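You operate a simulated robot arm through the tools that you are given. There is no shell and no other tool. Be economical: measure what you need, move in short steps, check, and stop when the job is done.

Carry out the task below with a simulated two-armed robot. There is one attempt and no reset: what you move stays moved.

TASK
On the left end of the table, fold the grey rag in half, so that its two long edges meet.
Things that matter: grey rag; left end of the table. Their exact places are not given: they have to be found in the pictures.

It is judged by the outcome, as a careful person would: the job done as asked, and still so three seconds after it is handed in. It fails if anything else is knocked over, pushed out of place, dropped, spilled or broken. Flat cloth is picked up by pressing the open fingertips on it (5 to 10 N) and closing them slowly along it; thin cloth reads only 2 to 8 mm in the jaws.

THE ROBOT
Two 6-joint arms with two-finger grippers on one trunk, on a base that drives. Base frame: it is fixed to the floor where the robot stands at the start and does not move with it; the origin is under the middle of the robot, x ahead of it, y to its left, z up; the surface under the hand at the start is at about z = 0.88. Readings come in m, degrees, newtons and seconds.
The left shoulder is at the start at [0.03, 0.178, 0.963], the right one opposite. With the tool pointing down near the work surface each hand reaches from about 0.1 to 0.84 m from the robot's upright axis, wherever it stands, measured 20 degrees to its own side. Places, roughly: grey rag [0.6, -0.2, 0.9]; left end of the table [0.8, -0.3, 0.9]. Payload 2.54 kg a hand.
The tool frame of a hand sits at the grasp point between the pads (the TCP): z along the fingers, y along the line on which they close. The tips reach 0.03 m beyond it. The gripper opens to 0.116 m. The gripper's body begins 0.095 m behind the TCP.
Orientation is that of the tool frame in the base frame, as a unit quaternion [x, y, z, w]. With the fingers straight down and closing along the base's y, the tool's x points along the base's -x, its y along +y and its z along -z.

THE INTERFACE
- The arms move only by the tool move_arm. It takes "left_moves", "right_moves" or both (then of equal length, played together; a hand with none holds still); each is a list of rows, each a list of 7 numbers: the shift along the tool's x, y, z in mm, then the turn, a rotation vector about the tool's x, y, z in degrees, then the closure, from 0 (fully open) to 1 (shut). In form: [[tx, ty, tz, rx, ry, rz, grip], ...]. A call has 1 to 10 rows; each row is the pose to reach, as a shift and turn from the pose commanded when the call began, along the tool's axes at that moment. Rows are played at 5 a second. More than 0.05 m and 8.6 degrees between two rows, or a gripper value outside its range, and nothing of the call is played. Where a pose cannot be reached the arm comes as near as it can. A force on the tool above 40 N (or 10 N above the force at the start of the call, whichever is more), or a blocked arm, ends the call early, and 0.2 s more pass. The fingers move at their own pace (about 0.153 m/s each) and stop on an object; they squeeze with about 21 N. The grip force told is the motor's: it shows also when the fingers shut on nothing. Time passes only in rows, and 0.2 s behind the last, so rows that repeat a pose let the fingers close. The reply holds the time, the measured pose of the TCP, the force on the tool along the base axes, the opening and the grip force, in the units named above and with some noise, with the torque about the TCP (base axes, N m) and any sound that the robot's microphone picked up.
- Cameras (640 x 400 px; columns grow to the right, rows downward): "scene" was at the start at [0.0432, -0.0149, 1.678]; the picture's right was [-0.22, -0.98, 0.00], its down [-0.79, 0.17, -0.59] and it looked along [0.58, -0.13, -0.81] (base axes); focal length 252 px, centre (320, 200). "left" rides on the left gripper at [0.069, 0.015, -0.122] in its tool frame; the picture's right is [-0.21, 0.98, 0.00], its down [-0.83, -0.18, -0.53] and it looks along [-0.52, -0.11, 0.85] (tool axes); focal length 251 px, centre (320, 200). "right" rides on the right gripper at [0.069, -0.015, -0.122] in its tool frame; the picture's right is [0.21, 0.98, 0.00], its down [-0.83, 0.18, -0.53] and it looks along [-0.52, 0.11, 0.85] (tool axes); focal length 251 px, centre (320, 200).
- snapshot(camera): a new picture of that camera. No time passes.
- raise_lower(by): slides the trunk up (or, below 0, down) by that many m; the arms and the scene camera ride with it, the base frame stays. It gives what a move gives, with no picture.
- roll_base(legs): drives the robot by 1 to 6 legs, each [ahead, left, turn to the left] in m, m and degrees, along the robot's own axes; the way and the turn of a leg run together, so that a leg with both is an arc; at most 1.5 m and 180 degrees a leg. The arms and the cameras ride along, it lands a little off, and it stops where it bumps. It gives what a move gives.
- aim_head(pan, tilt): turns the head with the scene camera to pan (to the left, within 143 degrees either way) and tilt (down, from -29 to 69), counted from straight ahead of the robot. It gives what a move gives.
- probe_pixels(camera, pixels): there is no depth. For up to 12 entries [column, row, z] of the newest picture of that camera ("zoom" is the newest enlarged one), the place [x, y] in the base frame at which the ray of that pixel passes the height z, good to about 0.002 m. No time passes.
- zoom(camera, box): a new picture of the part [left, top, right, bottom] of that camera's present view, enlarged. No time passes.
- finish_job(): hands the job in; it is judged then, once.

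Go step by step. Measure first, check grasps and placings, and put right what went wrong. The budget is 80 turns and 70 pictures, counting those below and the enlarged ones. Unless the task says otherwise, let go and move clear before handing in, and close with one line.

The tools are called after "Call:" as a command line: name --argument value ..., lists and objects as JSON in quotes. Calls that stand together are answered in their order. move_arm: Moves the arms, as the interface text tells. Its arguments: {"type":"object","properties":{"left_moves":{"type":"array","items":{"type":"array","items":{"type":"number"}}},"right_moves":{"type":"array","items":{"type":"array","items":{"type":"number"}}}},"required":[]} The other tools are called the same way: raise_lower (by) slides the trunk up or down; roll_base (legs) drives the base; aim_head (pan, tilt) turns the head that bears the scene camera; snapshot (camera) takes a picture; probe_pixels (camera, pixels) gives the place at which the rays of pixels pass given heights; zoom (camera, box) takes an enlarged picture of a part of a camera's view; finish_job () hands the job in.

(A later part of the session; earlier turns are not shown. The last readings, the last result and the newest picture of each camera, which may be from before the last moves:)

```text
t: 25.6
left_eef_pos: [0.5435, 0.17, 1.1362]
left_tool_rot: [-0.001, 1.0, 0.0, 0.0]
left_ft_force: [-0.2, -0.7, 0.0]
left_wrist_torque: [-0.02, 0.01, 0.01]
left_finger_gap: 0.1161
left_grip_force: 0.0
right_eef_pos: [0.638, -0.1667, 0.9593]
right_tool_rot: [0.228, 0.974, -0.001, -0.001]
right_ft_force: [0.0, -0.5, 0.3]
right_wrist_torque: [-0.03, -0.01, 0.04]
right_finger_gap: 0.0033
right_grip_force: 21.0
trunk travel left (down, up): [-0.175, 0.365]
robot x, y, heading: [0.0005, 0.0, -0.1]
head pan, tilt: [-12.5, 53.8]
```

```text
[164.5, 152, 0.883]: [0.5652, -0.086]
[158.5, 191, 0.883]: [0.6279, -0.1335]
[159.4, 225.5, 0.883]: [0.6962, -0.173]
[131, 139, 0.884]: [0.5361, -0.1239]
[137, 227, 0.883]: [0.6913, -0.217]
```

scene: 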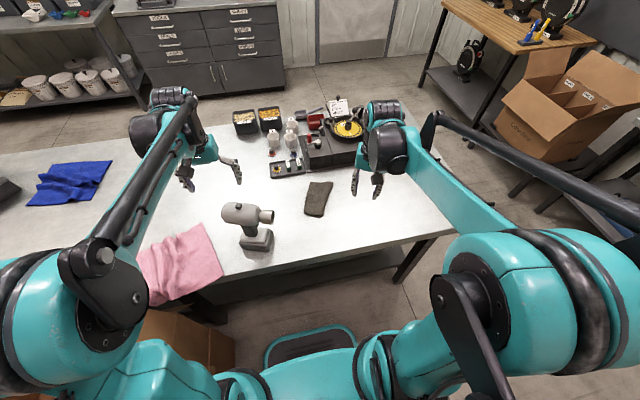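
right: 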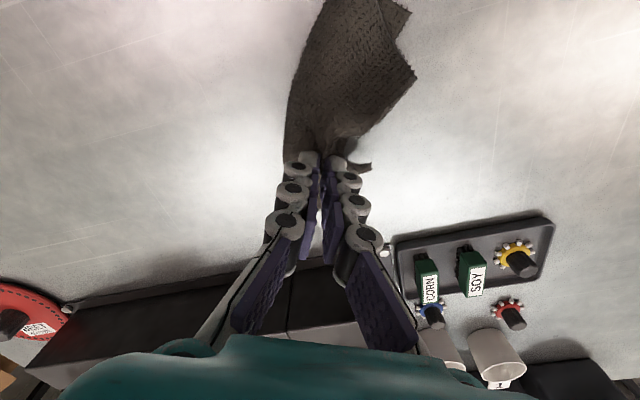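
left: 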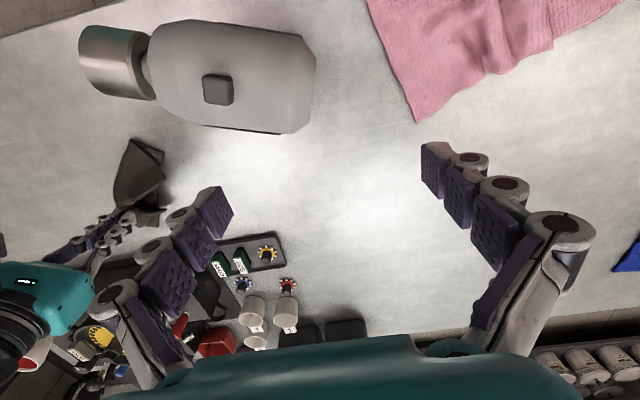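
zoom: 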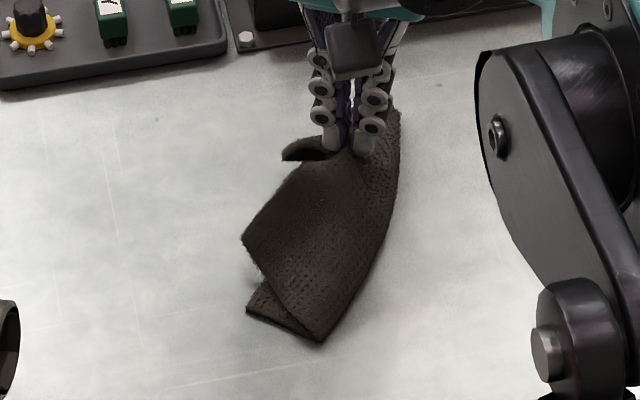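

The bottom edge runs from (0.565,-0.087) to (0.696,-0.173), so the crease has to move 13–20 mm outward. I'll take the held edge further back to unroll the crease before re-laying it.

Call:
move_arm --right_moves '[[-1, -11, 2, 0, 0, 0, 1], [-2, -23, 5, 0, 0, 0, 1], [-4, -35, 9, 0, 0, 0, 1], [-5, -46, 14, 0, 0, 0, 1], [-5, -54, 20, 0, 0, 0, 1], [-5, -54, 20, 0, 0, 0, 1]]'

Call:
zoom --camera "left" --box '[40, 110, 232, 230]'

Call:
zoom --camera "scene" --box '[272, 165, 368, 225]'

```text
t: 27.0
left_eef_pos: [0.5425, 0.1691, 1.1368]
left_tool_rot: [0.0, 1.0, 0.0, 0.0]
left_ft_force: [0.4, -1.1, 0.6]
left_wrist_torque: [0.01, 0.05, 0.01]
left_finger_gap: 0.116
left_grip_force: 0.1
right_eef_pos: [0.6169, -0.2153, 0.9399]
right_tool_rot: [0.228, 0.974, 0.001, 0.0]
right_ft_force: [0.5, -0.1, 0.7]
right_wrist_torque: [0.02, -0.02, 0.0]
right_finger_gap: 0.0032
right_grip_force: 21.5
trunk travel left (down, up): [-0.175, 0.365]
robot x, y, heading: [0.0007, -0.0038, 0.2]
head pan, tilt: [-12.5, 53.8]
```

```text
3.33 times, centred on (136, 170) of left
```

zoom: 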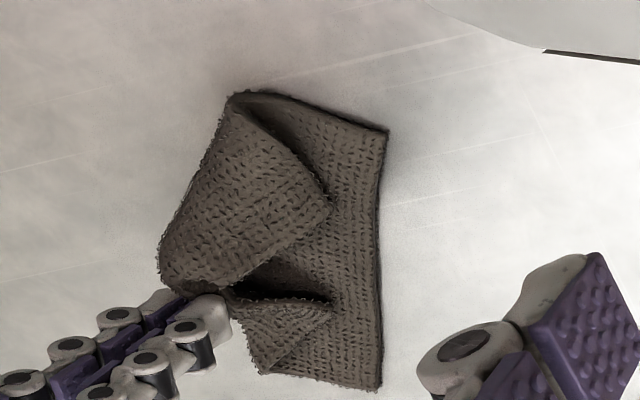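

```text
6.67 times, centred on (320, 195) of scene
```

zoom: 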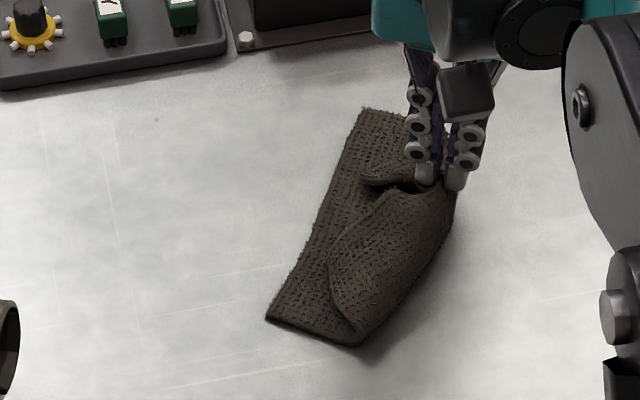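

The crease has unrolled and the whole bottom edge is visible, having shifted a little. I'll measure it again.

Call:
probe_pixels --camera "left" --pixels '[[156.4, 149, 0.883], [154.3, 185, 0.883], [154, 227, 0.883], [118, 225.5, 0.884], [110.5, 138, 0.884]]'

Call:
probe_pixels --camera "scene" --pixels '[[312, 212.7, 0.883], [326.3, 181.2, 0.883], [325.5, 216.7, 0.884]]'

```text
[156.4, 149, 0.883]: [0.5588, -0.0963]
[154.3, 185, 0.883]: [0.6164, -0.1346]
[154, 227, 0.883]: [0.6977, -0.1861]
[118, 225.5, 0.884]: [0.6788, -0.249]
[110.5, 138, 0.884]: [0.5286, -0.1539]
```

```text
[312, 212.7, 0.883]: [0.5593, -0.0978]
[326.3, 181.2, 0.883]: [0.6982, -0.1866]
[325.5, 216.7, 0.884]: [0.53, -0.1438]
```

The crease is now about 0.060 m from the bottom edge at both ends, which is right. I'll lay the held edge forward over the bottom edge in a low arc and hold.

Call:
move_arm --right_moves '[[-1, 3, -10, 0, 0, 0, 1], [-3, 14.6, -22, 5, 0, 0, 1], [-5, 29.2, -26.5, 10, 0, 0, 1], [-7, 43.3, -22.8, 16, 0, 0, 1], [-9, 54.7, -10.6, 23, 0, 0, 1], [-10, 62.3, 4, 30, 0, 0, 1], [-10, 64, 12, 30, 0, 0, 1], [-10, 64, 12, 30, 0, 0, 1]]'

Call:
zoom --camera "left" --box '[40, 110, 232, 230]'

Call:
snapshot --camera "right"

```text
t: 28.8
left_eef_pos: [0.5444, 0.1704, 1.1361]
left_tool_rot: [0.0, 1.0, 0.0, 0.0]
left_ft_force: [-0.5, 0.1, -0.3]
left_wrist_torque: [0.0, -0.01, 0.02]
left_finger_gap: 0.116
left_grip_force: 0.1
right_eef_pos: [0.6558, -0.1627, 0.9259]
right_tool_rot: [0.22, 0.94, -0.252, -0.059]
right_ft_force: [-0.1, -1.0, -0.1]
right_wrist_torque: [0.03, 0.0, -0.01]
right_finger_gap: 0.0033
right_grip_force: 21.1
trunk travel left (down, up): [-0.175, 0.365]
robot x, y, heading: [0.0016, -0.002, -0.0]
head pan, tilt: [-12.5, 53.8]
```

```text
3.33 times, centred on (136, 170) of left
```

zoom: 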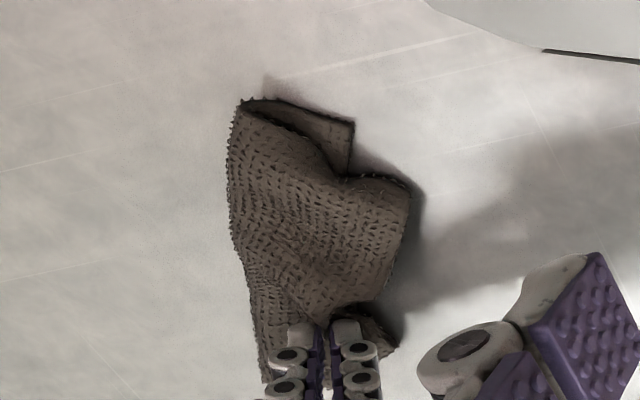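

```text
26 pictures are left
```

right: 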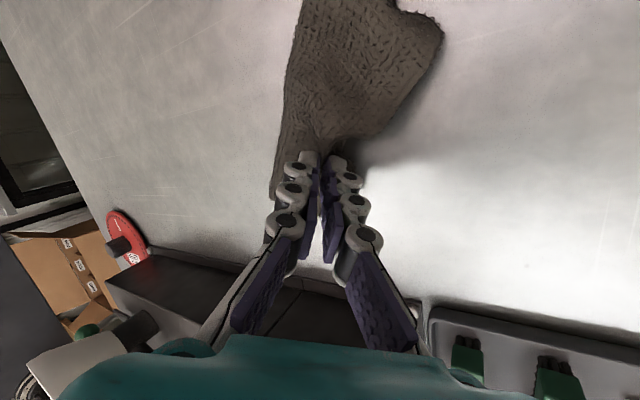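

The near part of the top layer has shifted toward the far end and slightly past the bottom edge. I'll nudge the held point back toward the near end, lower it, release, and look.

Call:
move_arm --right_moves '[[5, -1.5, 3, 0, 0, 0, 1], [10, -2.7, 6, 0, 0, 0, 1], [10, -2.7, 6, 0, 0, 0, 0.94], [10, -2.7, 6, 0, 0, 0, 0.87], [10, -2.7, 6, 0, 0, 0, 0.87], [10, -2.7, -4, 0, 0, 0, 0.86], [10, -2.7, -20, 0, 0, 0, 0.86], [10, -2.7, -45, 0, 0, 0, 0.86], [10, -40, -90, 0, 0, 0, 0.86], [40, -75, -105, 0, 0, 0, 0.86]]'

Call:
zoom --camera "left" --box '[40, 110, 232, 230]'

Call:
snapshot --camera "right"

```text
refused: row 9 steps farther than a row can; nothing moved
```

```text
3.33 times, centred on (136, 170) of left
```

zoom: 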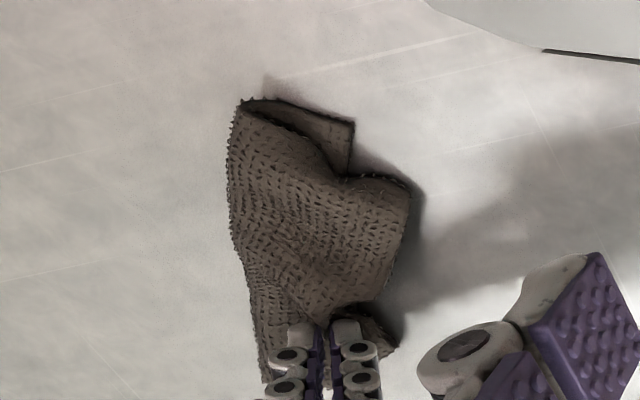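

```text
24 pictures are left
```

right: 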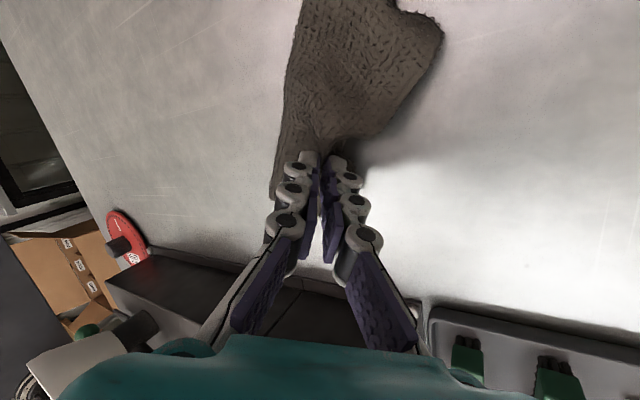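

The call was refused because one row stepped too far, so nothing moved. I'll send the same motion with shorter steps.

Call:
move_arm --right_moves '[[5, -1.5, 3, 0, 0, 0, 1], [10, -2.7, 6, 0, 0, 0, 1], [10, -2.7, 6, 0, 0, 0, 0.94], [10, -2.7, 6, 0, 0, 0, 0.87], [10, -2.7, 6, 0, 0, 0, 0.87], [10, -2.7, -4, 0, 0, 0, 0.86], [10, -2.7, -20, 0, 0, 0, 0.86], [10, -2.7, -50, 0, 0, 0, 0.86], [10, -30, -85, 0, 0, 0, 0.86], [25, -50, -120, 0, 0, 0, 0.86]]'

Call:
zoom --camera "left" --box '[40, 110, 232, 230]'

Call:
snapshot --camera "right"

```text
t: 31.0
left_eef_pos: [0.5417, 0.1696, 1.1379]
left_tool_rot: [0.0, 1.0, 0.001, 0.0]
left_ft_force: [-0.6, 0.4, -0.6]
left_wrist_torque: [-0.04, -0.04, -0.05]
left_finger_gap: 0.1161
left_grip_force: 0.1
right_eef_pos: [0.6394, -0.1389, 1.0563]
right_tool_rot: [0.22, 0.941, -0.251, -0.059]
right_ft_force: [-0.2, 0.1, -0.2]
right_wrist_torque: [-0.01, -0.03, 0.02]
right_finger_gap: 0.0162
right_grip_force: 0.1
trunk travel left (down, up): [-0.175, 0.365]
robot x, y, heading: [0.0014, -0.0018, -0.0]
head pan, tilt: [-12.5, 53.8]
```

```text
3.33 times, centred on (136, 170) of left
```

zoom: 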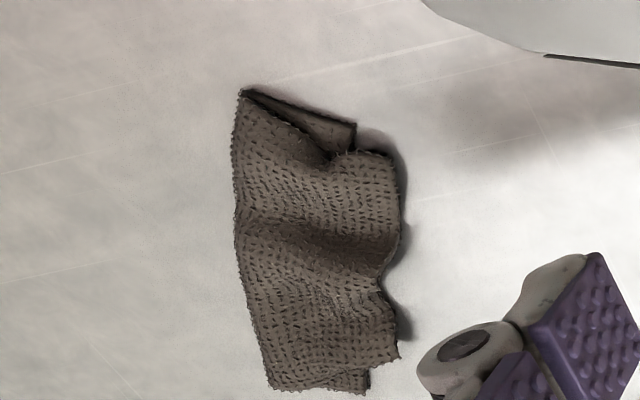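

```text
22 pictures are left
```

right: 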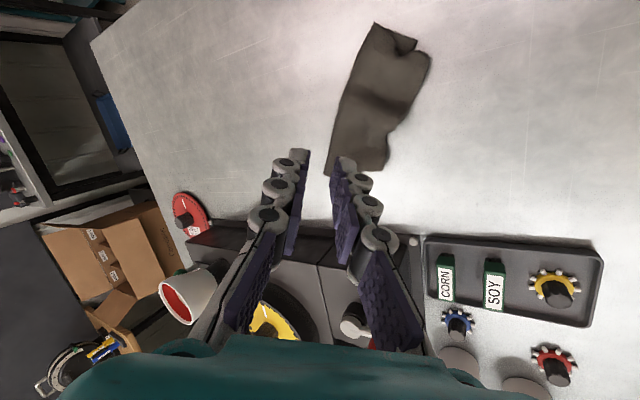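

After release, the top corners C and B still overhang by about 10–15 mm and the top layer has a wave along its length. I'll measure the corners, then straighten the hand and raise it.

Call:
probe_pixels --camera "left" --pixels '[[157.6, 156.5, 0.886], [159.4, 217.4, 0.886], [146.5, 146.6, 0.883], [151, 226.4, 0.883], [112, 137.6, 0.884], [121, 227, 0.884], [153.4, 197, 0.886], [159.4, 179, 0.886]]'

Call:
move_arm --right_moves '[[0, 0, 0, -8, 0, 0, 0.86], [0, 0, 0, -16, 0, 0, 0.6], [0, 0, 0, -24, 0, 0, 0.4], [0, 0, 0, -30, 0, 0, 0.31]]'

```text
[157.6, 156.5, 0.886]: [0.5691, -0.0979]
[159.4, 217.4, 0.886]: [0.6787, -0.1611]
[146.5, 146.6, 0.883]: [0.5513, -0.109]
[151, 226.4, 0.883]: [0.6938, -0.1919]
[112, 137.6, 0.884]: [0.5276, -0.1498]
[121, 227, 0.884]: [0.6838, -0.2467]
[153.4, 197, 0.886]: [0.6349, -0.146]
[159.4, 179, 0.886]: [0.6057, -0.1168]
```

```text
t: 32.0
left_eef_pos: [0.543, 0.1693, 1.1365]
left_tool_rot: [0.0, 1.0, 0.0, 0.0]
left_ft_force: [0.5, -0.2, -0.5]
left_wrist_torque: [-0.02, 0.02, -0.01]
left_finger_gap: 0.1161
left_grip_force: 0.1
right_eef_pos: [0.6402, -0.136, 1.0559]
right_tool_rot: [0.229, 0.974, 0.001, 0.001]
right_ft_force: [-0.1, 0.3, -0.5]
right_wrist_torque: [-0.01, 0.0, -0.03]
right_finger_gap: 0.0802
right_grip_force: 0.1
trunk travel left (down, up): [-0.175, 0.365]
robot x, y, heading: [-0.0012, -0.0007, 0.1]
head pan, tilt: [-12.5, 53.8]
```

The top edge overhangs by 19 mm and is compressed: BC spans 127 mm against 165 mm for the bottom edge. I'll turn the hand so its fingers lie along the rag, then press lightly on the top layer, spread the fingers, and draw it back.

Call:
move_arm --right_moves '[[1, -2, 11, 0, 0, -8.5, 0.353], [2, -3, 22, 0, 0, -17, 0.353], [2, -5, 33, 0, 0, -25.5, 0.353], [3, -6, 44, 0, 0, -34, 0.353], [4, -8, 55, 0, 0, -42.5, 0.353], [5, -10, 66, 0, 0, -51, 0.353], [6, -11, 77, 0, 0, -59.5, 0.353], [6, -13, 88, 0, 0, -68, 0.353], [7, -15, 99, 0, 0, -76.5, 0.353], [8, -16, 111, 0, 0, -85, 0.353]]'

Call:
snapshot --camera "right"

```text
t: 34.2
left_eef_pos: [0.544, 0.1695, 1.1377]
left_tool_rot: [0.001, 1.0, 0.0, 0.0]
left_ft_force: [-0.7, -0.1, 0.5]
left_wrist_torque: [0.0, -0.01, 0.01]
left_finger_gap: 0.1161
left_grip_force: 0.1
right_eef_pos: [0.6248, -0.1481, 0.9447]
right_tool_rot: [-0.49, 0.872, 0.0, 0.0]
right_ft_force: [-0.3, 0.5, -1.2]
right_wrist_torque: [-0.02, -0.01, 0.0]
right_finger_gap: 0.0749
right_grip_force: 0.0
trunk travel left (down, up): [-0.175, 0.365]
robot x, y, heading: [-0.0023, 0.0028, 0.1]
head pan, tilt: [-12.5, 53.8]
```

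```text
21 pictures are left
```

right: 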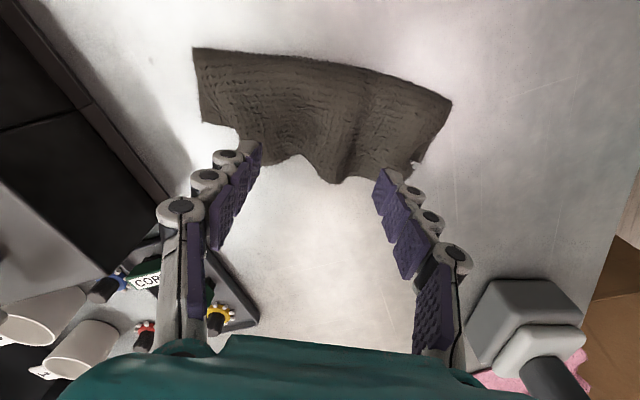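

The fingers are lined up along the rag above the top layer. I'll lower them to a light press.

Call:
move_arm --right_moves '[[0, 0, 20, 0, 0, 0, 0.353], [0, 0, 26, 0, 0, 0, 0.353], [0, 0, 28.5, 0, 0, 0, 0.353], [0, 0, 29.5, 0, 0, 0, 0.353]]'

Call:
snapshot --camera "right"

```text
t: 35.2
left_eef_pos: [0.5437, 0.1697, 1.1371]
left_tool_rot: [0.0, 1.0, 0.0, 0.0]
left_ft_force: [0.2, 0.6, 0.5]
left_wrist_torque: [-0.02, 0.01, 0.01]
left_finger_gap: 0.1158
left_grip_force: 0.0
right_eef_pos: [0.6261, -0.1477, 0.9167]
right_tool_rot: [-0.489, 0.872, 0.0, -0.001]
right_ft_force: [-1.0, 0.0, 0.2]
right_wrist_torque: [-0.03, -0.03, 0.0]
right_finger_gap: 0.0754
right_grip_force: 0.2
trunk travel left (down, up): [-0.175, 0.365]
robot x, y, heading: [-0.0005, -0.003, 0.3]
head pan, tilt: [-12.5, 53.8]
```

```text
20 pictures are left
```

right: 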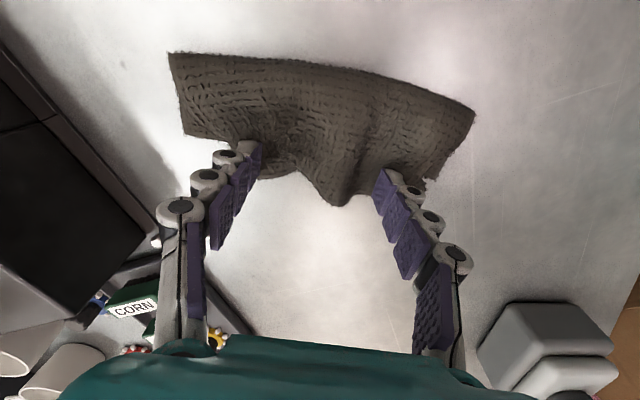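

The fingertips are just touching. I'll press about 1.5 mm more, spread the fingers with a small shift toward the far end, and draw back a little.

Call:
move_arm --right_moves '[[0, 0, 1.3, 0, 0, 0, 0.353], [2, -2, 1.3, 0, 0, 0, 0.28], [4, -4, 1.3, 0, 0, 0, 0.21], [7, -6, 1.3, 0, 0, 0, 0.14], [9, -8, 1.3, 0, 0, 0, 0.07], [11, -9, 1.3, 0, 0, 0, 0.02], [13, -9, 1.3, 0, 0, 0, 0.02]]'

Call:
snapshot --camera "right"

```text
t: 36.8
left_eef_pos: [0.544, 0.168, 1.1361]
left_tool_rot: [0.001, 1.0, 0.0, 0.0]
left_ft_force: [-0.8, -0.2, 0.0]
left_wrist_torque: [0.0, -0.02, -0.02]
left_finger_gap: 0.1159
left_grip_force: 0.1
right_eef_pos: [0.626, -0.1619, 0.9168]
right_tool_rot: [-0.489, 0.872, 0.0, 0.0]
right_ft_force: [-0.8, 0.3, -0.4]
right_wrist_torque: [0.0, 0.03, 0.03]
right_finger_gap: 0.1137
right_grip_force: 0.0
trunk travel left (down, up): [-0.175, 0.365]
robot x, y, heading: [-0.0032, -0.0008, -0.1]
head pan, tilt: [-12.5, 53.8]
```

```text
19 pictures are left
```

right: 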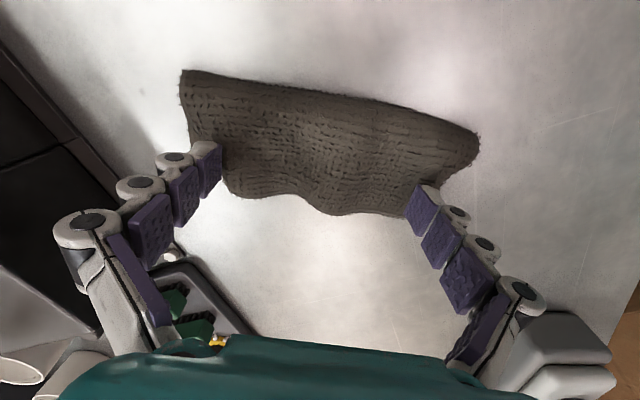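

The spread worked and the edge wave is much smaller. The press has gone to zero, so I'll press slightly deeper, pull back about 12 mm, and then lift to look.

Call:
move_arm --right_moves '[[0, 0, 1.2, 0, 0, 0, 0.02], [0, 0, 1.8, 0, 0, 0, 0.02], [4, 0, 1.8, 0, 0, 0, 0.0], [8, 0, 1.8, 0, 0, 0, 0.0], [12, 0, 1.8, 0, 0, 0, 0.0], [12, 0, -5, 0, 0, 0, 0.0], [12, 0, -30, 0, 0, 0, 0.0], [12, 0, -70, 0, 0, 0, 0]]'

Call:
snapshot --camera "right"

Call:
zoom --camera "left" --box '[40, 110, 232, 230]'

```text
t: 38.6
left_eef_pos: [0.5428, 0.1689, 1.1375]
left_tool_rot: [0.0, 1.0, 0.0, -0.001]
left_ft_force: [0.4, 0.4, 0.5]
left_wrist_torque: [-0.01, -0.02, 0.0]
left_finger_gap: 0.116
left_grip_force: 0.0
right_eef_pos: [0.6175, -0.1707, 0.9843]
right_tool_rot: [-0.489, 0.872, -0.001, 0.0]
right_ft_force: [0.0, 0.0, 0.4]
right_wrist_torque: [0.02, -0.01, 0.02]
right_finger_gap: 0.1161
right_grip_force: 0.0
trunk travel left (down, up): [-0.175, 0.365]
robot x, y, heading: [0.0034, -0.0018, 0.0]
head pan, tilt: [-12.5, 53.8]
```

```text
18 pictures are left
```

right: 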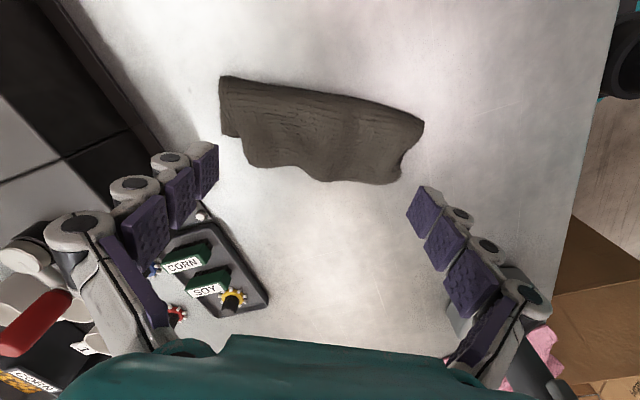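

```text
3.33 times, centred on (136, 170) of left
```

zoom: 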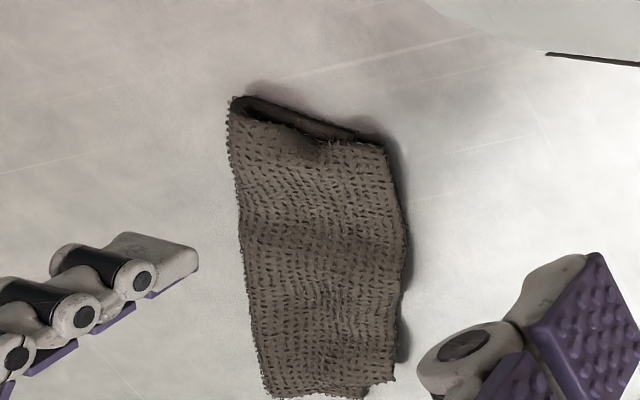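

That is much better: C and B are close to D' and A', with about 10 mm of overhang left. I'll measure again.

Call:
probe_pixels --camera "left" --pixels '[[155.5, 153.5, 0.886], [158.5, 224, 0.886], [148, 149.3, 0.883], [149.5, 229, 0.883], [109, 139, 0.884], [121, 229, 0.884], [162, 185, 0.886]]'

Call:
zoom --camera "right" --box '[200, 50, 440, 200]'

```text
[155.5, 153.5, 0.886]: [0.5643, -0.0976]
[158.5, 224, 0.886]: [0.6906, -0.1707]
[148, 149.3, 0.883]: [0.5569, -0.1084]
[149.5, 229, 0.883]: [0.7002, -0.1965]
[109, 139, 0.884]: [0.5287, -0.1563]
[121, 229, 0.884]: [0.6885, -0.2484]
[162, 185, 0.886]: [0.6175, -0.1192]
```

```text
2.67 times, centred on (320, 125) of right
```

zoom: 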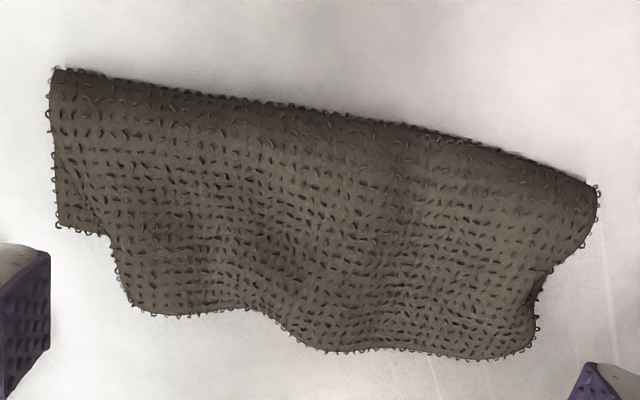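

The ends still overhang by 13–17 mm and B is about 20 mm short lengthwise. I'll repeat the press, spread and draw-back, with more pull at the far finger.

Call:
move_arm --right_moves '[[-22, 10, 30, 0, 0, 0, 0.31], [-22, 10, 60, 0, 0, 0, 0.31], [-22, 10, 69, 0, 0, 0, 0.31], [-22, 10, 70, 0, 0, 0, 0.31], [-20, 6, 70.8, 0, 0, 0, 0.22], [-17, 2, 71.3, 0, 0, 0, 0.13], [-13, -1, 71.8, 0, 0, 0, 0.05], [-9, -3, 71.8, 0, 0, 0, 0.02], [-4, -3, 72, 0, 0, 0, 0.0], [2, -3, 72, 0, 0, 0, 0]]'

Call:
move_arm --right_moves '[[0, 0, -5, 0, 0, 0, 0], [0, 0, -35, 0, 0, 0, 0.0], [0, 0, -72, 0, 0, 0, 0]]'

Call:
zoom --camera "right" --box '[200, 50, 440, 200]'

Call:
zoom --camera "left" --box '[40, 110, 232, 230]'

```text
t: 40.8
left_eef_pos: [0.5437, 0.1691, 1.1364]
left_tool_rot: [0.0, 1.0, 0.0, 0.0]
left_ft_force: [-0.9, 1.3, 0.4]
left_wrist_torque: [-0.01, 0.01, 0.0]
left_finger_gap: 0.1164
left_grip_force: 0.0
right_eef_pos: [0.6234, -0.1776, 0.9135]
right_tool_rot: [-0.488, 0.873, -0.001, -0.001]
right_ft_force: [0.2, -0.3, 0.8]
right_wrist_torque: [0.0, -0.05, 0.01]
right_finger_gap: 0.1162
right_grip_force: 0.1
trunk travel left (down, up): [-0.175, 0.365]
robot x, y, heading: [-0.0015, 0.0001, 0.2]
head pan, tilt: [-12.5, 53.8]
```

```text
t: 41.6
left_eef_pos: [0.5424, 0.1704, 1.137]
left_tool_rot: [-0.001, 1.0, -0.001, 0.0]
left_ft_force: [0.2, -0.9, -0.4]
left_wrist_torque: [0.05, 0.0, 0.02]
left_finger_gap: 0.1157
left_grip_force: 0.1
right_eef_pos: [0.6222, -0.177, 0.9856]
right_tool_rot: [-0.489, 0.872, 0.0, 0.0]
right_ft_force: [0.5, 0.5, 0.4]
right_wrist_torque: [0.02, 0.03, 0.04]
right_finger_gap: 0.1158
right_grip_force: 0.2
trunk travel left (down, up): [-0.175, 0.365]
robot x, y, heading: [0.0026, 0.0019, 0.0]
head pan, tilt: [-12.5, 53.8]
```

```text
2.67 times, centred on (320, 125) of right
```

zoom: 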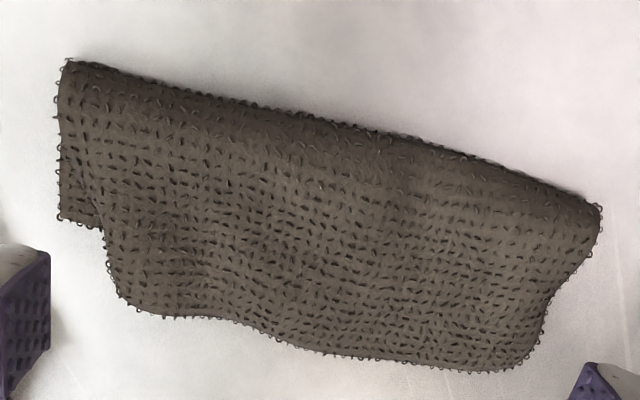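

```text
3.33 times, centred on (136, 170) of left
```

zoom: 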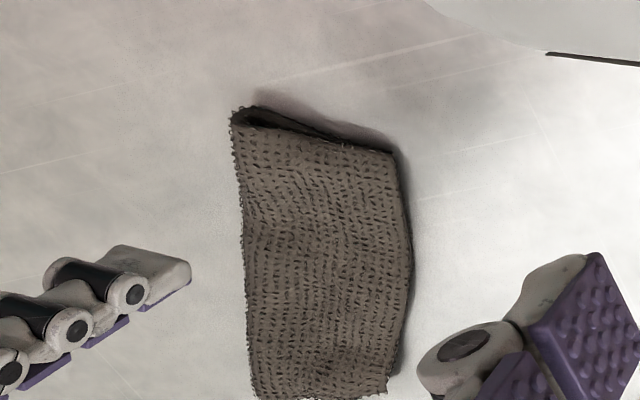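

The top layer is flat now, but it still overhangs by about 20 mm, because the light drag slipped over it. I'll repeat on the double-layer part with a firmer press of about 5 N.

Call:
move_arm --right_moves '[[-19, 7, 30, 0, 0, 0, 0.27], [-19, 7, 60, 0, 0, 0, 0.27], [-19, 7, 71, 0, 0, 0, 0.27], [-19, 7, 73, 0, 0, 0, 0.27], [-19, 7, 74, 0, 0, 0, 0.27]]'

Call:
move_arm --right_moves '[[3, -2, 0.3, 0, 0, 0, 0.2], [6, -4, 0.6, 0, 0, 0, 0.12], [10, -6, 0.6, 0, 0, 0, 0.05], [14, -7, 0.6, 0, 0, 0, 0.02], [18, -7, 0.6, 0, 0, 0, 0.02], [22, -7, 0.6, 0, 0, 0, 0.02]]'

Call:
move_arm --right_moves '[[0, 0, -5, 0, 0, 0, 0], [0, 0, -35, 0, 0, 0, 0.0], [0, 0, -74, 0, 0, 0, 0]]'

Call:
zoom --camera "right" --box '[200, 50, 440, 200]'

Call:
zoom --camera "left" --box '[40, 110, 232, 230]'

```text
t: 42.8
left_eef_pos: [0.5438, 0.1696, 1.1371]
left_tool_rot: [0.0, 1.0, 0.0, -0.001]
left_ft_force: [-0.1, 0.1, -0.3]
left_wrist_torque: [0.0, 0.02, 0.05]
left_finger_gap: 0.116
left_grip_force: 0.0
right_eef_pos: [0.6267, -0.1562, 0.9104]
right_tool_rot: [-0.489, 0.872, -0.001, 0.0]
right_ft_force: [0.3, 0.6, 2.4]
right_wrist_torque: [0.02, 0.01, 0.02]
right_finger_gap: 0.0849
right_grip_force: 0.4
trunk travel left (down, up): [-0.175, 0.365]
robot x, y, heading: [0.0024, 0.0023, 0.1]
head pan, tilt: [-12.5, 53.8]
```

```text
t: 44.2
left_eef_pos: [0.5432, 0.1711, 1.1362]
left_tool_rot: [0.0, 1.0, 0.0, 0.0]
left_ft_force: [-0.3, -0.3, 0.3]
left_wrist_torque: [-0.01, -0.02, -0.04]
left_finger_gap: 0.1162
left_grip_force: 0.0
right_eef_pos: [0.6215, -0.1808, 0.9119]
right_tool_rot: [-0.489, 0.872, -0.001, 0.0]
right_ft_force: [0.1, 0.0, -0.1]
right_wrist_torque: [0.02, 0.02, -0.03]
right_finger_gap: 0.1138
right_grip_force: 0.1
trunk travel left (down, up): [-0.175, 0.365]
robot x, y, heading: [0.0006, 0.0019, 0.2]
head pan, tilt: [-12.5, 53.8]
```

```text
t: 45.0
left_eef_pos: [0.5426, 0.1693, 1.1362]
left_tool_rot: [0.0, 1.0, 0.0, 0.0]
left_ft_force: [-0.9, -0.3, -0.1]
left_wrist_torque: [-0.01, 0.01, -0.02]
left_finger_gap: 0.116
left_grip_force: 0.1
right_eef_pos: [0.6192, -0.1775, 0.9832]
right_tool_rot: [-0.49, 0.872, 0.0, -0.001]
right_ft_force: [-0.8, 0.3, 0.6]
right_wrist_torque: [0.04, 0.01, 0.01]
right_finger_gap: 0.1163
right_grip_force: 0.0
trunk travel left (down, up): [-0.175, 0.365]
robot x, y, heading: [-0.0009, 0.0006, -0.1]
head pan, tilt: [-12.5, 53.8]
```

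```text
2.67 times, centred on (320, 125) of right
```

zoom: 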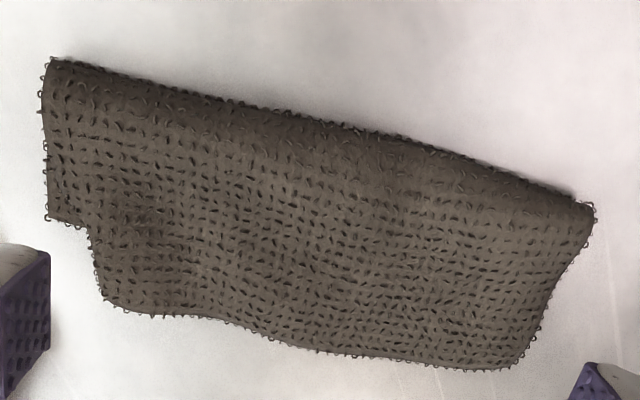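

```text
3.33 times, centred on (136, 170) of left
```

zoom: 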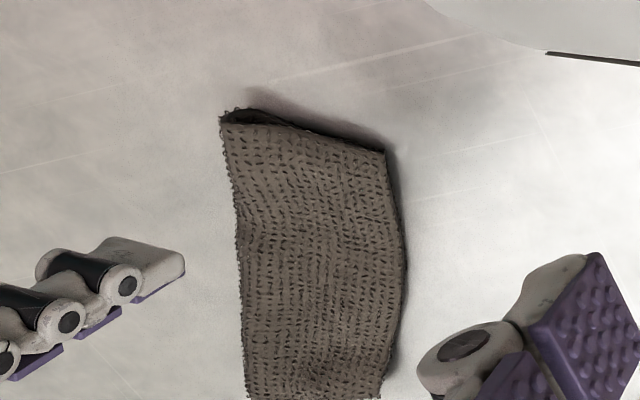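

The near end now looks aligned. The far corner B still overhangs A' (right zoom: B at (105,300), A' at (47,218)). I'll take a full right picture to measure it.

Call:
snapshot --camera "right"

Call:
probe_pixels --camera "right" --pixels '[[239.4, 162.5, 0.886], [217.6, 131.8, 0.883], [218.8, 72.5, 0.884], [423.1, 128, 0.884], [391.2, 188, 0.886], [308.8, 178.3, 0.886], [408, 162, 0.883]]'

Call:
zoom --camera "scene" --box '[284, 170, 364, 220]'

```text
11 pictures are left
```

right: 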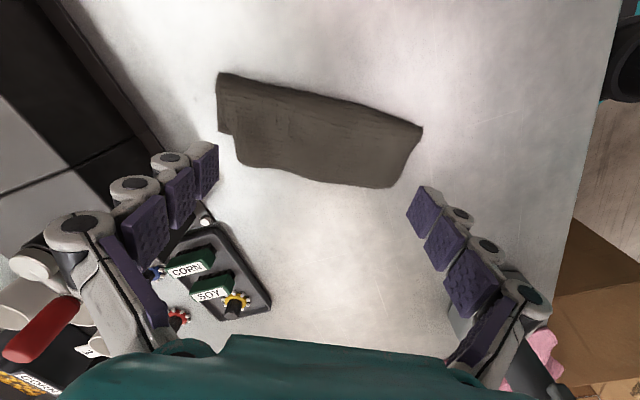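

```text
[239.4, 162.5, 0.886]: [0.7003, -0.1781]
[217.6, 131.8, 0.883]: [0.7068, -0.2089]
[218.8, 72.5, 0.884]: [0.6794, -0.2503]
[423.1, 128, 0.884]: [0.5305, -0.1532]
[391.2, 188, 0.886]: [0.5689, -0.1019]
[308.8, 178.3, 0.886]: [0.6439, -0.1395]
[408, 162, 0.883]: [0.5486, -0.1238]
```

```text
8.00 times, centred on (324, 195) of scene
```

zoom: 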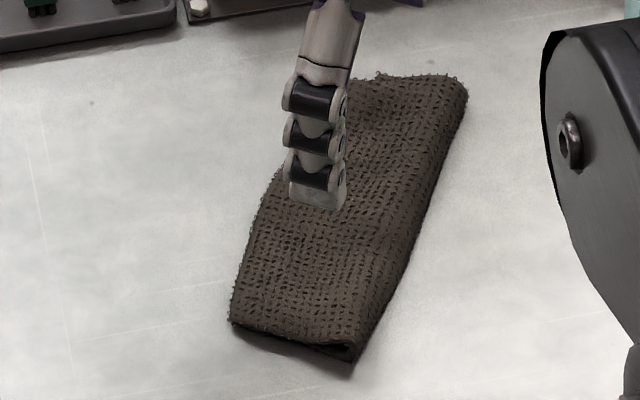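

Relative to the crease, the far bottom edge is 50 mm away and the top edge 72 mm, while the near end is about right at 64 mm. I'll pinch only the overhanging strip about 30 mm from B, with the fingers closing along the edge.

Call:
move_arm --right_moves '[[-17, -20, 0, 0, 0, 0, 0.4], [-35, -40, 0, 0, 0, 0, 0.74], [-35, -40, 30, 0, 0, 0, 0.74], [-35, -40, 60, 0, 0, 0, 0.74], [-35, -40, 70, 0, 0, 0, 0.74], [-35, -40, 72, 0, 0, 0, 0.74], [-35, -40, 72.5, 0, 0, 0, 0.74]]'

Call:
zoom --camera "right" --box '[180, 60, 436, 220]'

```text
t: 46.6
left_eef_pos: [0.5416, 0.1689, 1.1369]
left_tool_rot: [0.0, 1.0, 0.0, 0.001]
left_ft_force: [-0.4, 0.3, -0.4]
left_wrist_torque: [0.02, 0.02, -0.01]
left_finger_gap: 0.1163
left_grip_force: 0.1
right_eef_pos: [0.6729, -0.1702, 0.9127]
right_tool_rot: [-0.489, 0.872, 0.0, 0.0]
right_ft_force: [2.9, -2.6, 19.8]
right_wrist_torque: [-0.29, -0.19, 0.05]
right_finger_gap: 0.0323
right_grip_force: 1.1
trunk travel left (down, up): [-0.175, 0.365]
robot x, y, heading: [-0.0014, 0.0029, 0.1]
head pan, tilt: [-12.5, 53.8]
```

```text
2.50 times, centred on (308, 140) of right
```

zoom: 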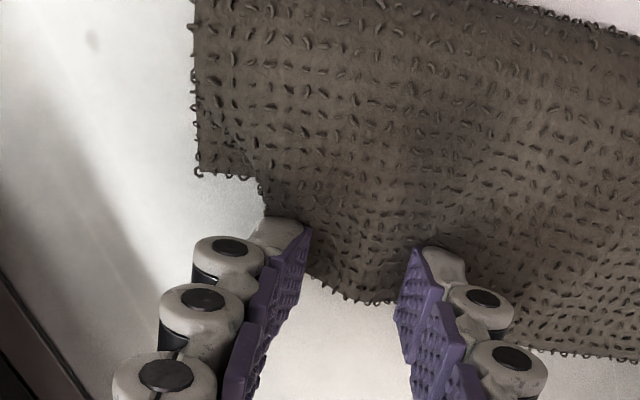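

The press reads 20 N. I'll ease up 0.8 mm and close slowly on the overhang.

Call:
move_arm --right_moves '[[0, 0, -0.8, 0, 0, 0, 0.76], [0, 0, -0.8, 0, 0, 0, 0.8], [0, 0, -0.7, 0, 0, 0, 0.84], [0, 0, -0.6, 0, 0, 0, 0.88], [0, 0, -0.5, 0, 0, 0, 0.91], [0, 0, -0.4, 0, 0, 0, 0.94], [0, 0, -0.4, 0, 0, 0, 0.97], [0, 0, -0.4, 0, 0, 0, 1], [0, 0, -0.4, 0, 0, 0, 1]]'

```text
t: 48.6
left_eef_pos: [0.543, 0.1683, 1.1374]
left_tool_rot: [0.0, 1.0, 0.0, 0.0]
left_ft_force: [-0.3, -0.4, 0.3]
left_wrist_torque: [-0.03, -0.03, 0.01]
left_finger_gap: 0.116
left_grip_force: 0.1
right_eef_pos: [0.6736, -0.1716, 0.9127]
right_tool_rot: [-0.489, 0.872, 0.001, 0.0]
right_ft_force: [-1.6, -0.2, 4.9]
right_wrist_torque: [-0.07, 0.01, -0.02]
right_finger_gap: 0.0038
right_grip_force: 20.9
trunk travel left (down, up): [-0.175, 0.365]
robot x, y, heading: [0.0012, 0.001, -0.2]
head pan, tilt: [-12.5, 53.8]
```

The overhang is gripped (3.8 mm). I'll lift it, draw it back with a small overshoot to push the crease out, lay it down about 18 mm back, and look before releasing.

Call:
move_arm --right_moves '[[1, -1, -10, 0, 0, 0, 1], [6, -3, -18, 0, 0, 0, 1], [14, -5, -24, 0, 0, 0, 1], [22, -7, -24, 0, 0, 0, 1], [29, -9, -20, 0, 0, 0, 1], [29, -10, -16, 0, 0, 0, 1], [24, -10, -13, 0, 0, 0, 1], [19, -10, -8, 0, 0, 0, 1], [18, -10, -5, 0, 0, 0, 1], [18, -10, -5, 0, 0, 0, 1]]'

Call:
snapshot --camera "right"

```text
t: 50.8
left_eef_pos: [0.5432, 0.1697, 1.1359]
left_tool_rot: [0.0, 1.0, -0.001, -0.001]
left_ft_force: [-0.1, -0.7, -0.1]
left_wrist_torque: [-0.02, 0.02, -0.01]
left_finger_gap: 0.1158
left_grip_force: 0.0
right_eef_pos: [0.6724, -0.1896, 0.9175]
right_tool_rot: [-0.49, 0.872, 0.0, 0.0]
right_ft_force: [-0.3, -0.2, 0.9]
right_wrist_torque: [-0.05, 0.0, -0.04]
right_finger_gap: 0.004
right_grip_force: 20.5
trunk travel left (down, up): [-0.175, 0.365]
robot x, y, heading: [0.0007, -0.0005, -0.0]
head pan, tilt: [-12.5, 53.8]
```

```text
8 pictures are left
```

right: 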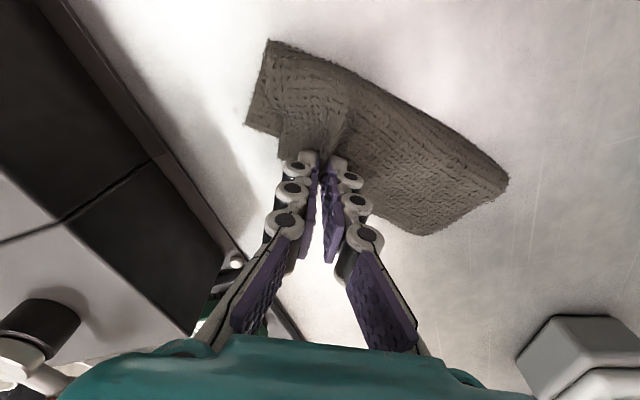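

The held edge now lies on the bottom edge line through A' (247,122), and B (282,155) is only slightly off. I'll shift 6 mm toward the far end, lower, and open the fingers along the edge so the gather spreads out. Then I'll lift away.

Call:
move_arm --right_moves '[[1, -4, 1, 0, 0, 0, 1], [2, -7, 3.5, 0, 0, 0, 1], [2, -7, 4, 0, 0, 0, 0.93], [2, -7, 4.3, 0, 0, 0, 0.84], [2, -8, 4.3, 0, 0, 0, 0.75], [2, -9, 4.3, 0, 0, 0, 0.66], [2, -10, 4.3, 0, 0, 0, 0.57], [2, -10, -5, 0, 0, 0, 0.57], [2, 0, -35, 0, 0, 0, 0.4], [2, 20, -75, 0, 0, 0, 0.2]]'

Call:
snapshot --camera "right"

```text
t: 53.0
left_eef_pos: [0.5424, 0.1696, 1.1372]
left_tool_rot: [0.001, 1.0, -0.001, 0.001]
left_ft_force: [-0.4, 0.4, -0.4]
left_wrist_torque: [0.01, -0.03, 0.01]
left_finger_gap: 0.1162
left_grip_force: 0.0
right_eef_pos: [0.6554, -0.1804, 0.9929]
right_tool_rot: [-0.49, 0.872, -0.001, 0.001]
right_ft_force: [0.0, -0.2, 0.4]
right_wrist_torque: [0.01, -0.01, -0.03]
right_finger_gap: 0.0929
right_grip_force: 0.0
trunk travel left (down, up): [-0.175, 0.365]
robot x, y, heading: [0.0023, -0.0021, -0.2]
head pan, tilt: [-12.5, 53.8]
```

```text
7 pictures are left
```

right: 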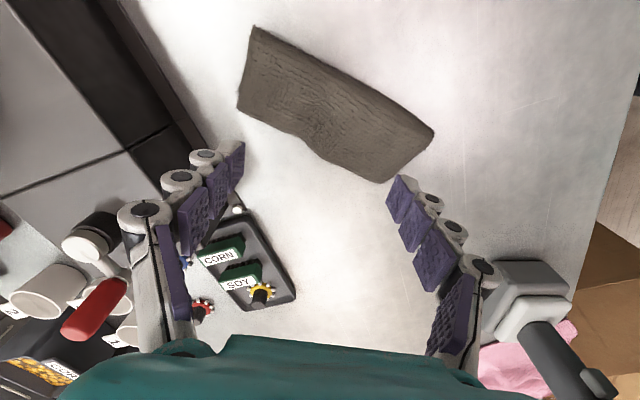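

The far end now looks aligned. I'll take a close view.

Call:
zoom --camera "right" --box '[224, 16, 448, 196]'

Call:
zoom --camera "left" --box '[56, 120, 216, 240]'

```text
2.22 times, centred on (336, 106) of right
```

zoom: 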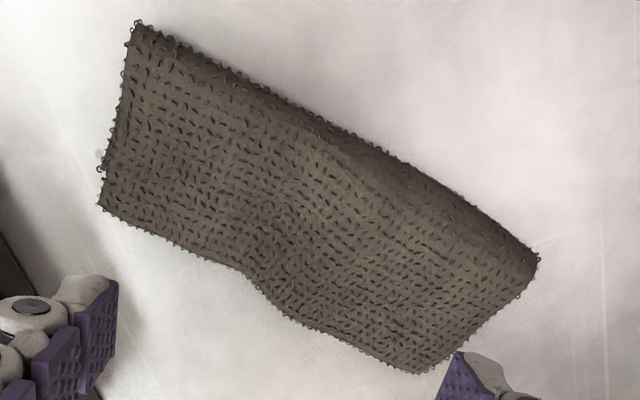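

```text
3.33 times, centred on (136, 180) of left
```

zoom: 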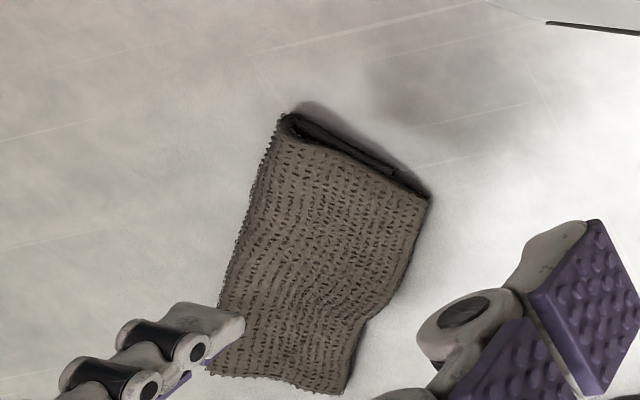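

The near end is matched. A small bump near the far corner at (100,165) may be A' peeking out about 10 mm short of B, so I'll zoom in there.

Call:
zoom --camera "right" --box '[230, 66, 294, 106]'

Call:
probe_pixels --camera "right" --pixels '[[237, 107.4, 0.886], [237, 90.3, 0.883], [254, 26, 0.884], [427, 134, 0.884], [383, 183.5, 0.886], [308, 140, 0.886]]'

```text
10.00 times, centred on (262, 86) of right
```

zoom: 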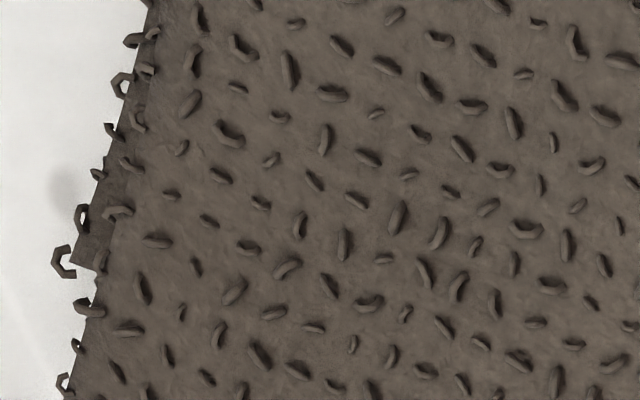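

```text
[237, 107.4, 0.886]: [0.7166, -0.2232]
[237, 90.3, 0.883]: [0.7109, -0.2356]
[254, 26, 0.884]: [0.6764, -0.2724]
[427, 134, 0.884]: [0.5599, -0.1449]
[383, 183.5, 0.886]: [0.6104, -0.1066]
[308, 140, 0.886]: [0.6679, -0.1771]
```

A' sits about 13 mm short of B, while the near end and the widths are good. I'll do one more small correction at the far corner, pinching the overhang 25 mm from B with the hand turned to match the edge.

Call:
move_arm --right_moves '[[0, -20, 0, 0, 0, 8, 0.5], [0, -49.7, 5, 0, 0, 16, 0.74], [0, -49.7, 40, 0, 0, 16, 0.74], [0, -49.7, 70, 0, 0, 16, 0.74], [0, -49.7, 78, 0, 0, 16, 0.74], [0, -49.7, 79.3, 0, 0, 16, 0.74], [0, -49.7, 79.3, 0, 0, 16, 0.74]]'

Call:
snapshot --camera "right"

```text
t: 54.6
left_eef_pos: [0.5435, 0.1687, 1.1369]
left_tool_rot: [0.0, 1.0, 0.0, 0.0]
left_ft_force: [0.5, 0.1, 0.9]
left_wrist_torque: [0.02, 0.0, 0.02]
left_finger_gap: 0.1159
left_grip_force: 0.0
right_eef_pos: [0.6955, -0.2073, 0.9135]
right_tool_rot: [-0.363, 0.932, 0.0, 0.001]
right_ft_force: [0.2, 1.5, 5.8]
right_wrist_torque: [-0.02, 0.04, -0.02]
right_finger_gap: 0.0303
right_grip_force: 0.1
trunk travel left (down, up): [-0.175, 0.365]
robot x, y, heading: [-0.0008, -0.0008, 0.0]
head pan, tilt: [-12.5, 53.8]
```

```text
3 pictures are left
```

right: 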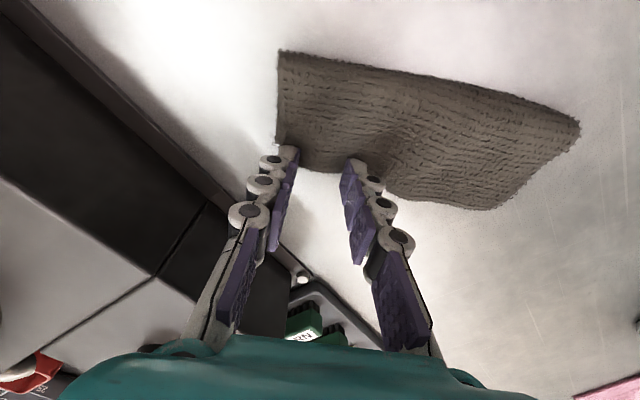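

The press is 5.8 N with the fingertips on the edge by B. I'll close slowly.

Call:
move_arm --right_moves '[[0, 0, 0.2, 0, 0, 0, 0.77], [0, 0, 0.2, 0, 0, 0, 0.8], [0, 0, 0.3, 0, 0, 0, 0.83], [0, 0, 0.4, 0, 0, 0, 0.86], [0, 0, 0.5, 0, 0, 0, 0.89], [0, 0, 0.6, 0, 0, 0, 0.92], [0, 0, 0.6, 0, 0, 0, 0.95], [0, 0, 0.6, 0, 0, 0, 0.98], [0, 0, 0.6, 0, 0, 0, 1], [0, 0, 0.4, 0, 0, 0, 1]]'

```text
t: 56.8
left_eef_pos: [0.5439, 0.1708, 1.1368]
left_tool_rot: [0.0, 1.0, 0.001, 0.0]
left_ft_force: [-0.2, 0.1, -0.4]
left_wrist_torque: [0.03, 0.03, -0.02]
left_finger_gap: 0.1162
left_grip_force: 0.0
right_eef_pos: [0.6969, -0.2069, 0.9136]
right_tool_rot: [-0.364, 0.932, -0.001, 0.001]
right_ft_force: [-0.5, -0.1, 0.7]
right_wrist_torque: [0.02, 0.0, -0.03]
right_finger_gap: 0.0037
right_grip_force: 20.6
trunk travel left (down, up): [-0.175, 0.365]
robot x, y, heading: [0.0007, 0.0011, -0.1]
head pan, tilt: [-12.5, 53.8]
```

It is gripped (3.7 mm). Last time the overshoot dragged the bottom layer, so now I'll lift, move back 13 mm with no overshoot, lower, release with a slight spread, and lift away.

Call:
move_arm --right_moves '[[0, 0, -10, 0, 0, 0, 1], [2, 0, -20, 0, 0, 0, 1], [7, -1, -24, 0, 0, 0, 1], [12, -2, -22, 0, 0, 0, 1], [14, -3, -14, 0, 0, 0, 1], [14, -3, -6, 0, 0, 0, 1], [14, -3, -2.5, 0, 0, 0, 1], [14, -3, -1.5, 0, 0, 0, 0.93], [14, -3, -1, 0, 0, 0, 0.84], [14, -4, -1, 0, 0, 0, 0.75]]'

Call:
move_arm --right_moves '[[0, -1, 0, 0, 0, 0, 0.66], [0, -1, 0, 0, 0, 0, 0.6], [0, -1, -8, 0, 0, 0, 0.58], [0, 5, -40, 0, 0, 0, 0.4], [0, 25, -80, 0, 0, 0, 0.2]]'

Call:
snapshot --camera "right"

```text
t: 59.0
left_eef_pos: [0.5435, 0.1702, 1.1356]
left_tool_rot: [-0.001, 1.0, 0.001, 0.0]
left_ft_force: [0.4, -0.5, 0.1]
left_wrist_torque: [0.03, -0.01, 0.0]
left_finger_gap: 0.1162
left_grip_force: 0.1
right_eef_pos: [0.688, -0.2205, 0.9133]
right_tool_rot: [-0.364, 0.931, 0.0, -0.001]
right_ft_force: [-0.2, 0.3, 6.7]
right_wrist_torque: [-0.05, 0.03, 0.0]
right_finger_gap: 0.0268
right_grip_force: 0.0
trunk travel left (down, up): [-0.175, 0.365]
robot x, y, heading: [-0.0037, 0.0011, 0.2]
head pan, tilt: [-12.5, 53.8]
```

```text
t: 60.2
left_eef_pos: [0.5427, 0.17, 1.1369]
left_tool_rot: [0.0, 1.0, 0.001, 0.0]
left_ft_force: [-0.2, -0.2, 0.1]
left_wrist_torque: [0.01, -0.04, 0.02]
left_finger_gap: 0.1158
left_grip_force: 0.1
right_eef_pos: [0.6688, -0.2006, 0.9981]
right_tool_rot: [-0.363, 0.932, -0.001, 0.0]
right_ft_force: [-0.2, 0.0, 0.3]
right_wrist_torque: [-0.03, -0.03, 0.01]
right_finger_gap: 0.0926
right_grip_force: 0.1
trunk travel left (down, up): [-0.175, 0.365]
robot x, y, heading: [0.0003, -0.0006, -0.1]
head pan, tilt: [-12.5, 53.8]
```

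```text
2 pictures are left
```

right: 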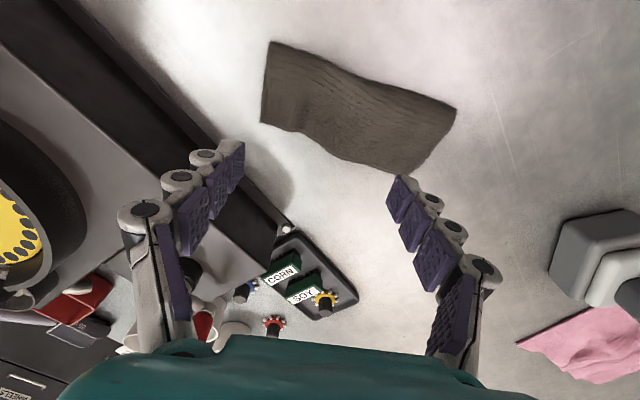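

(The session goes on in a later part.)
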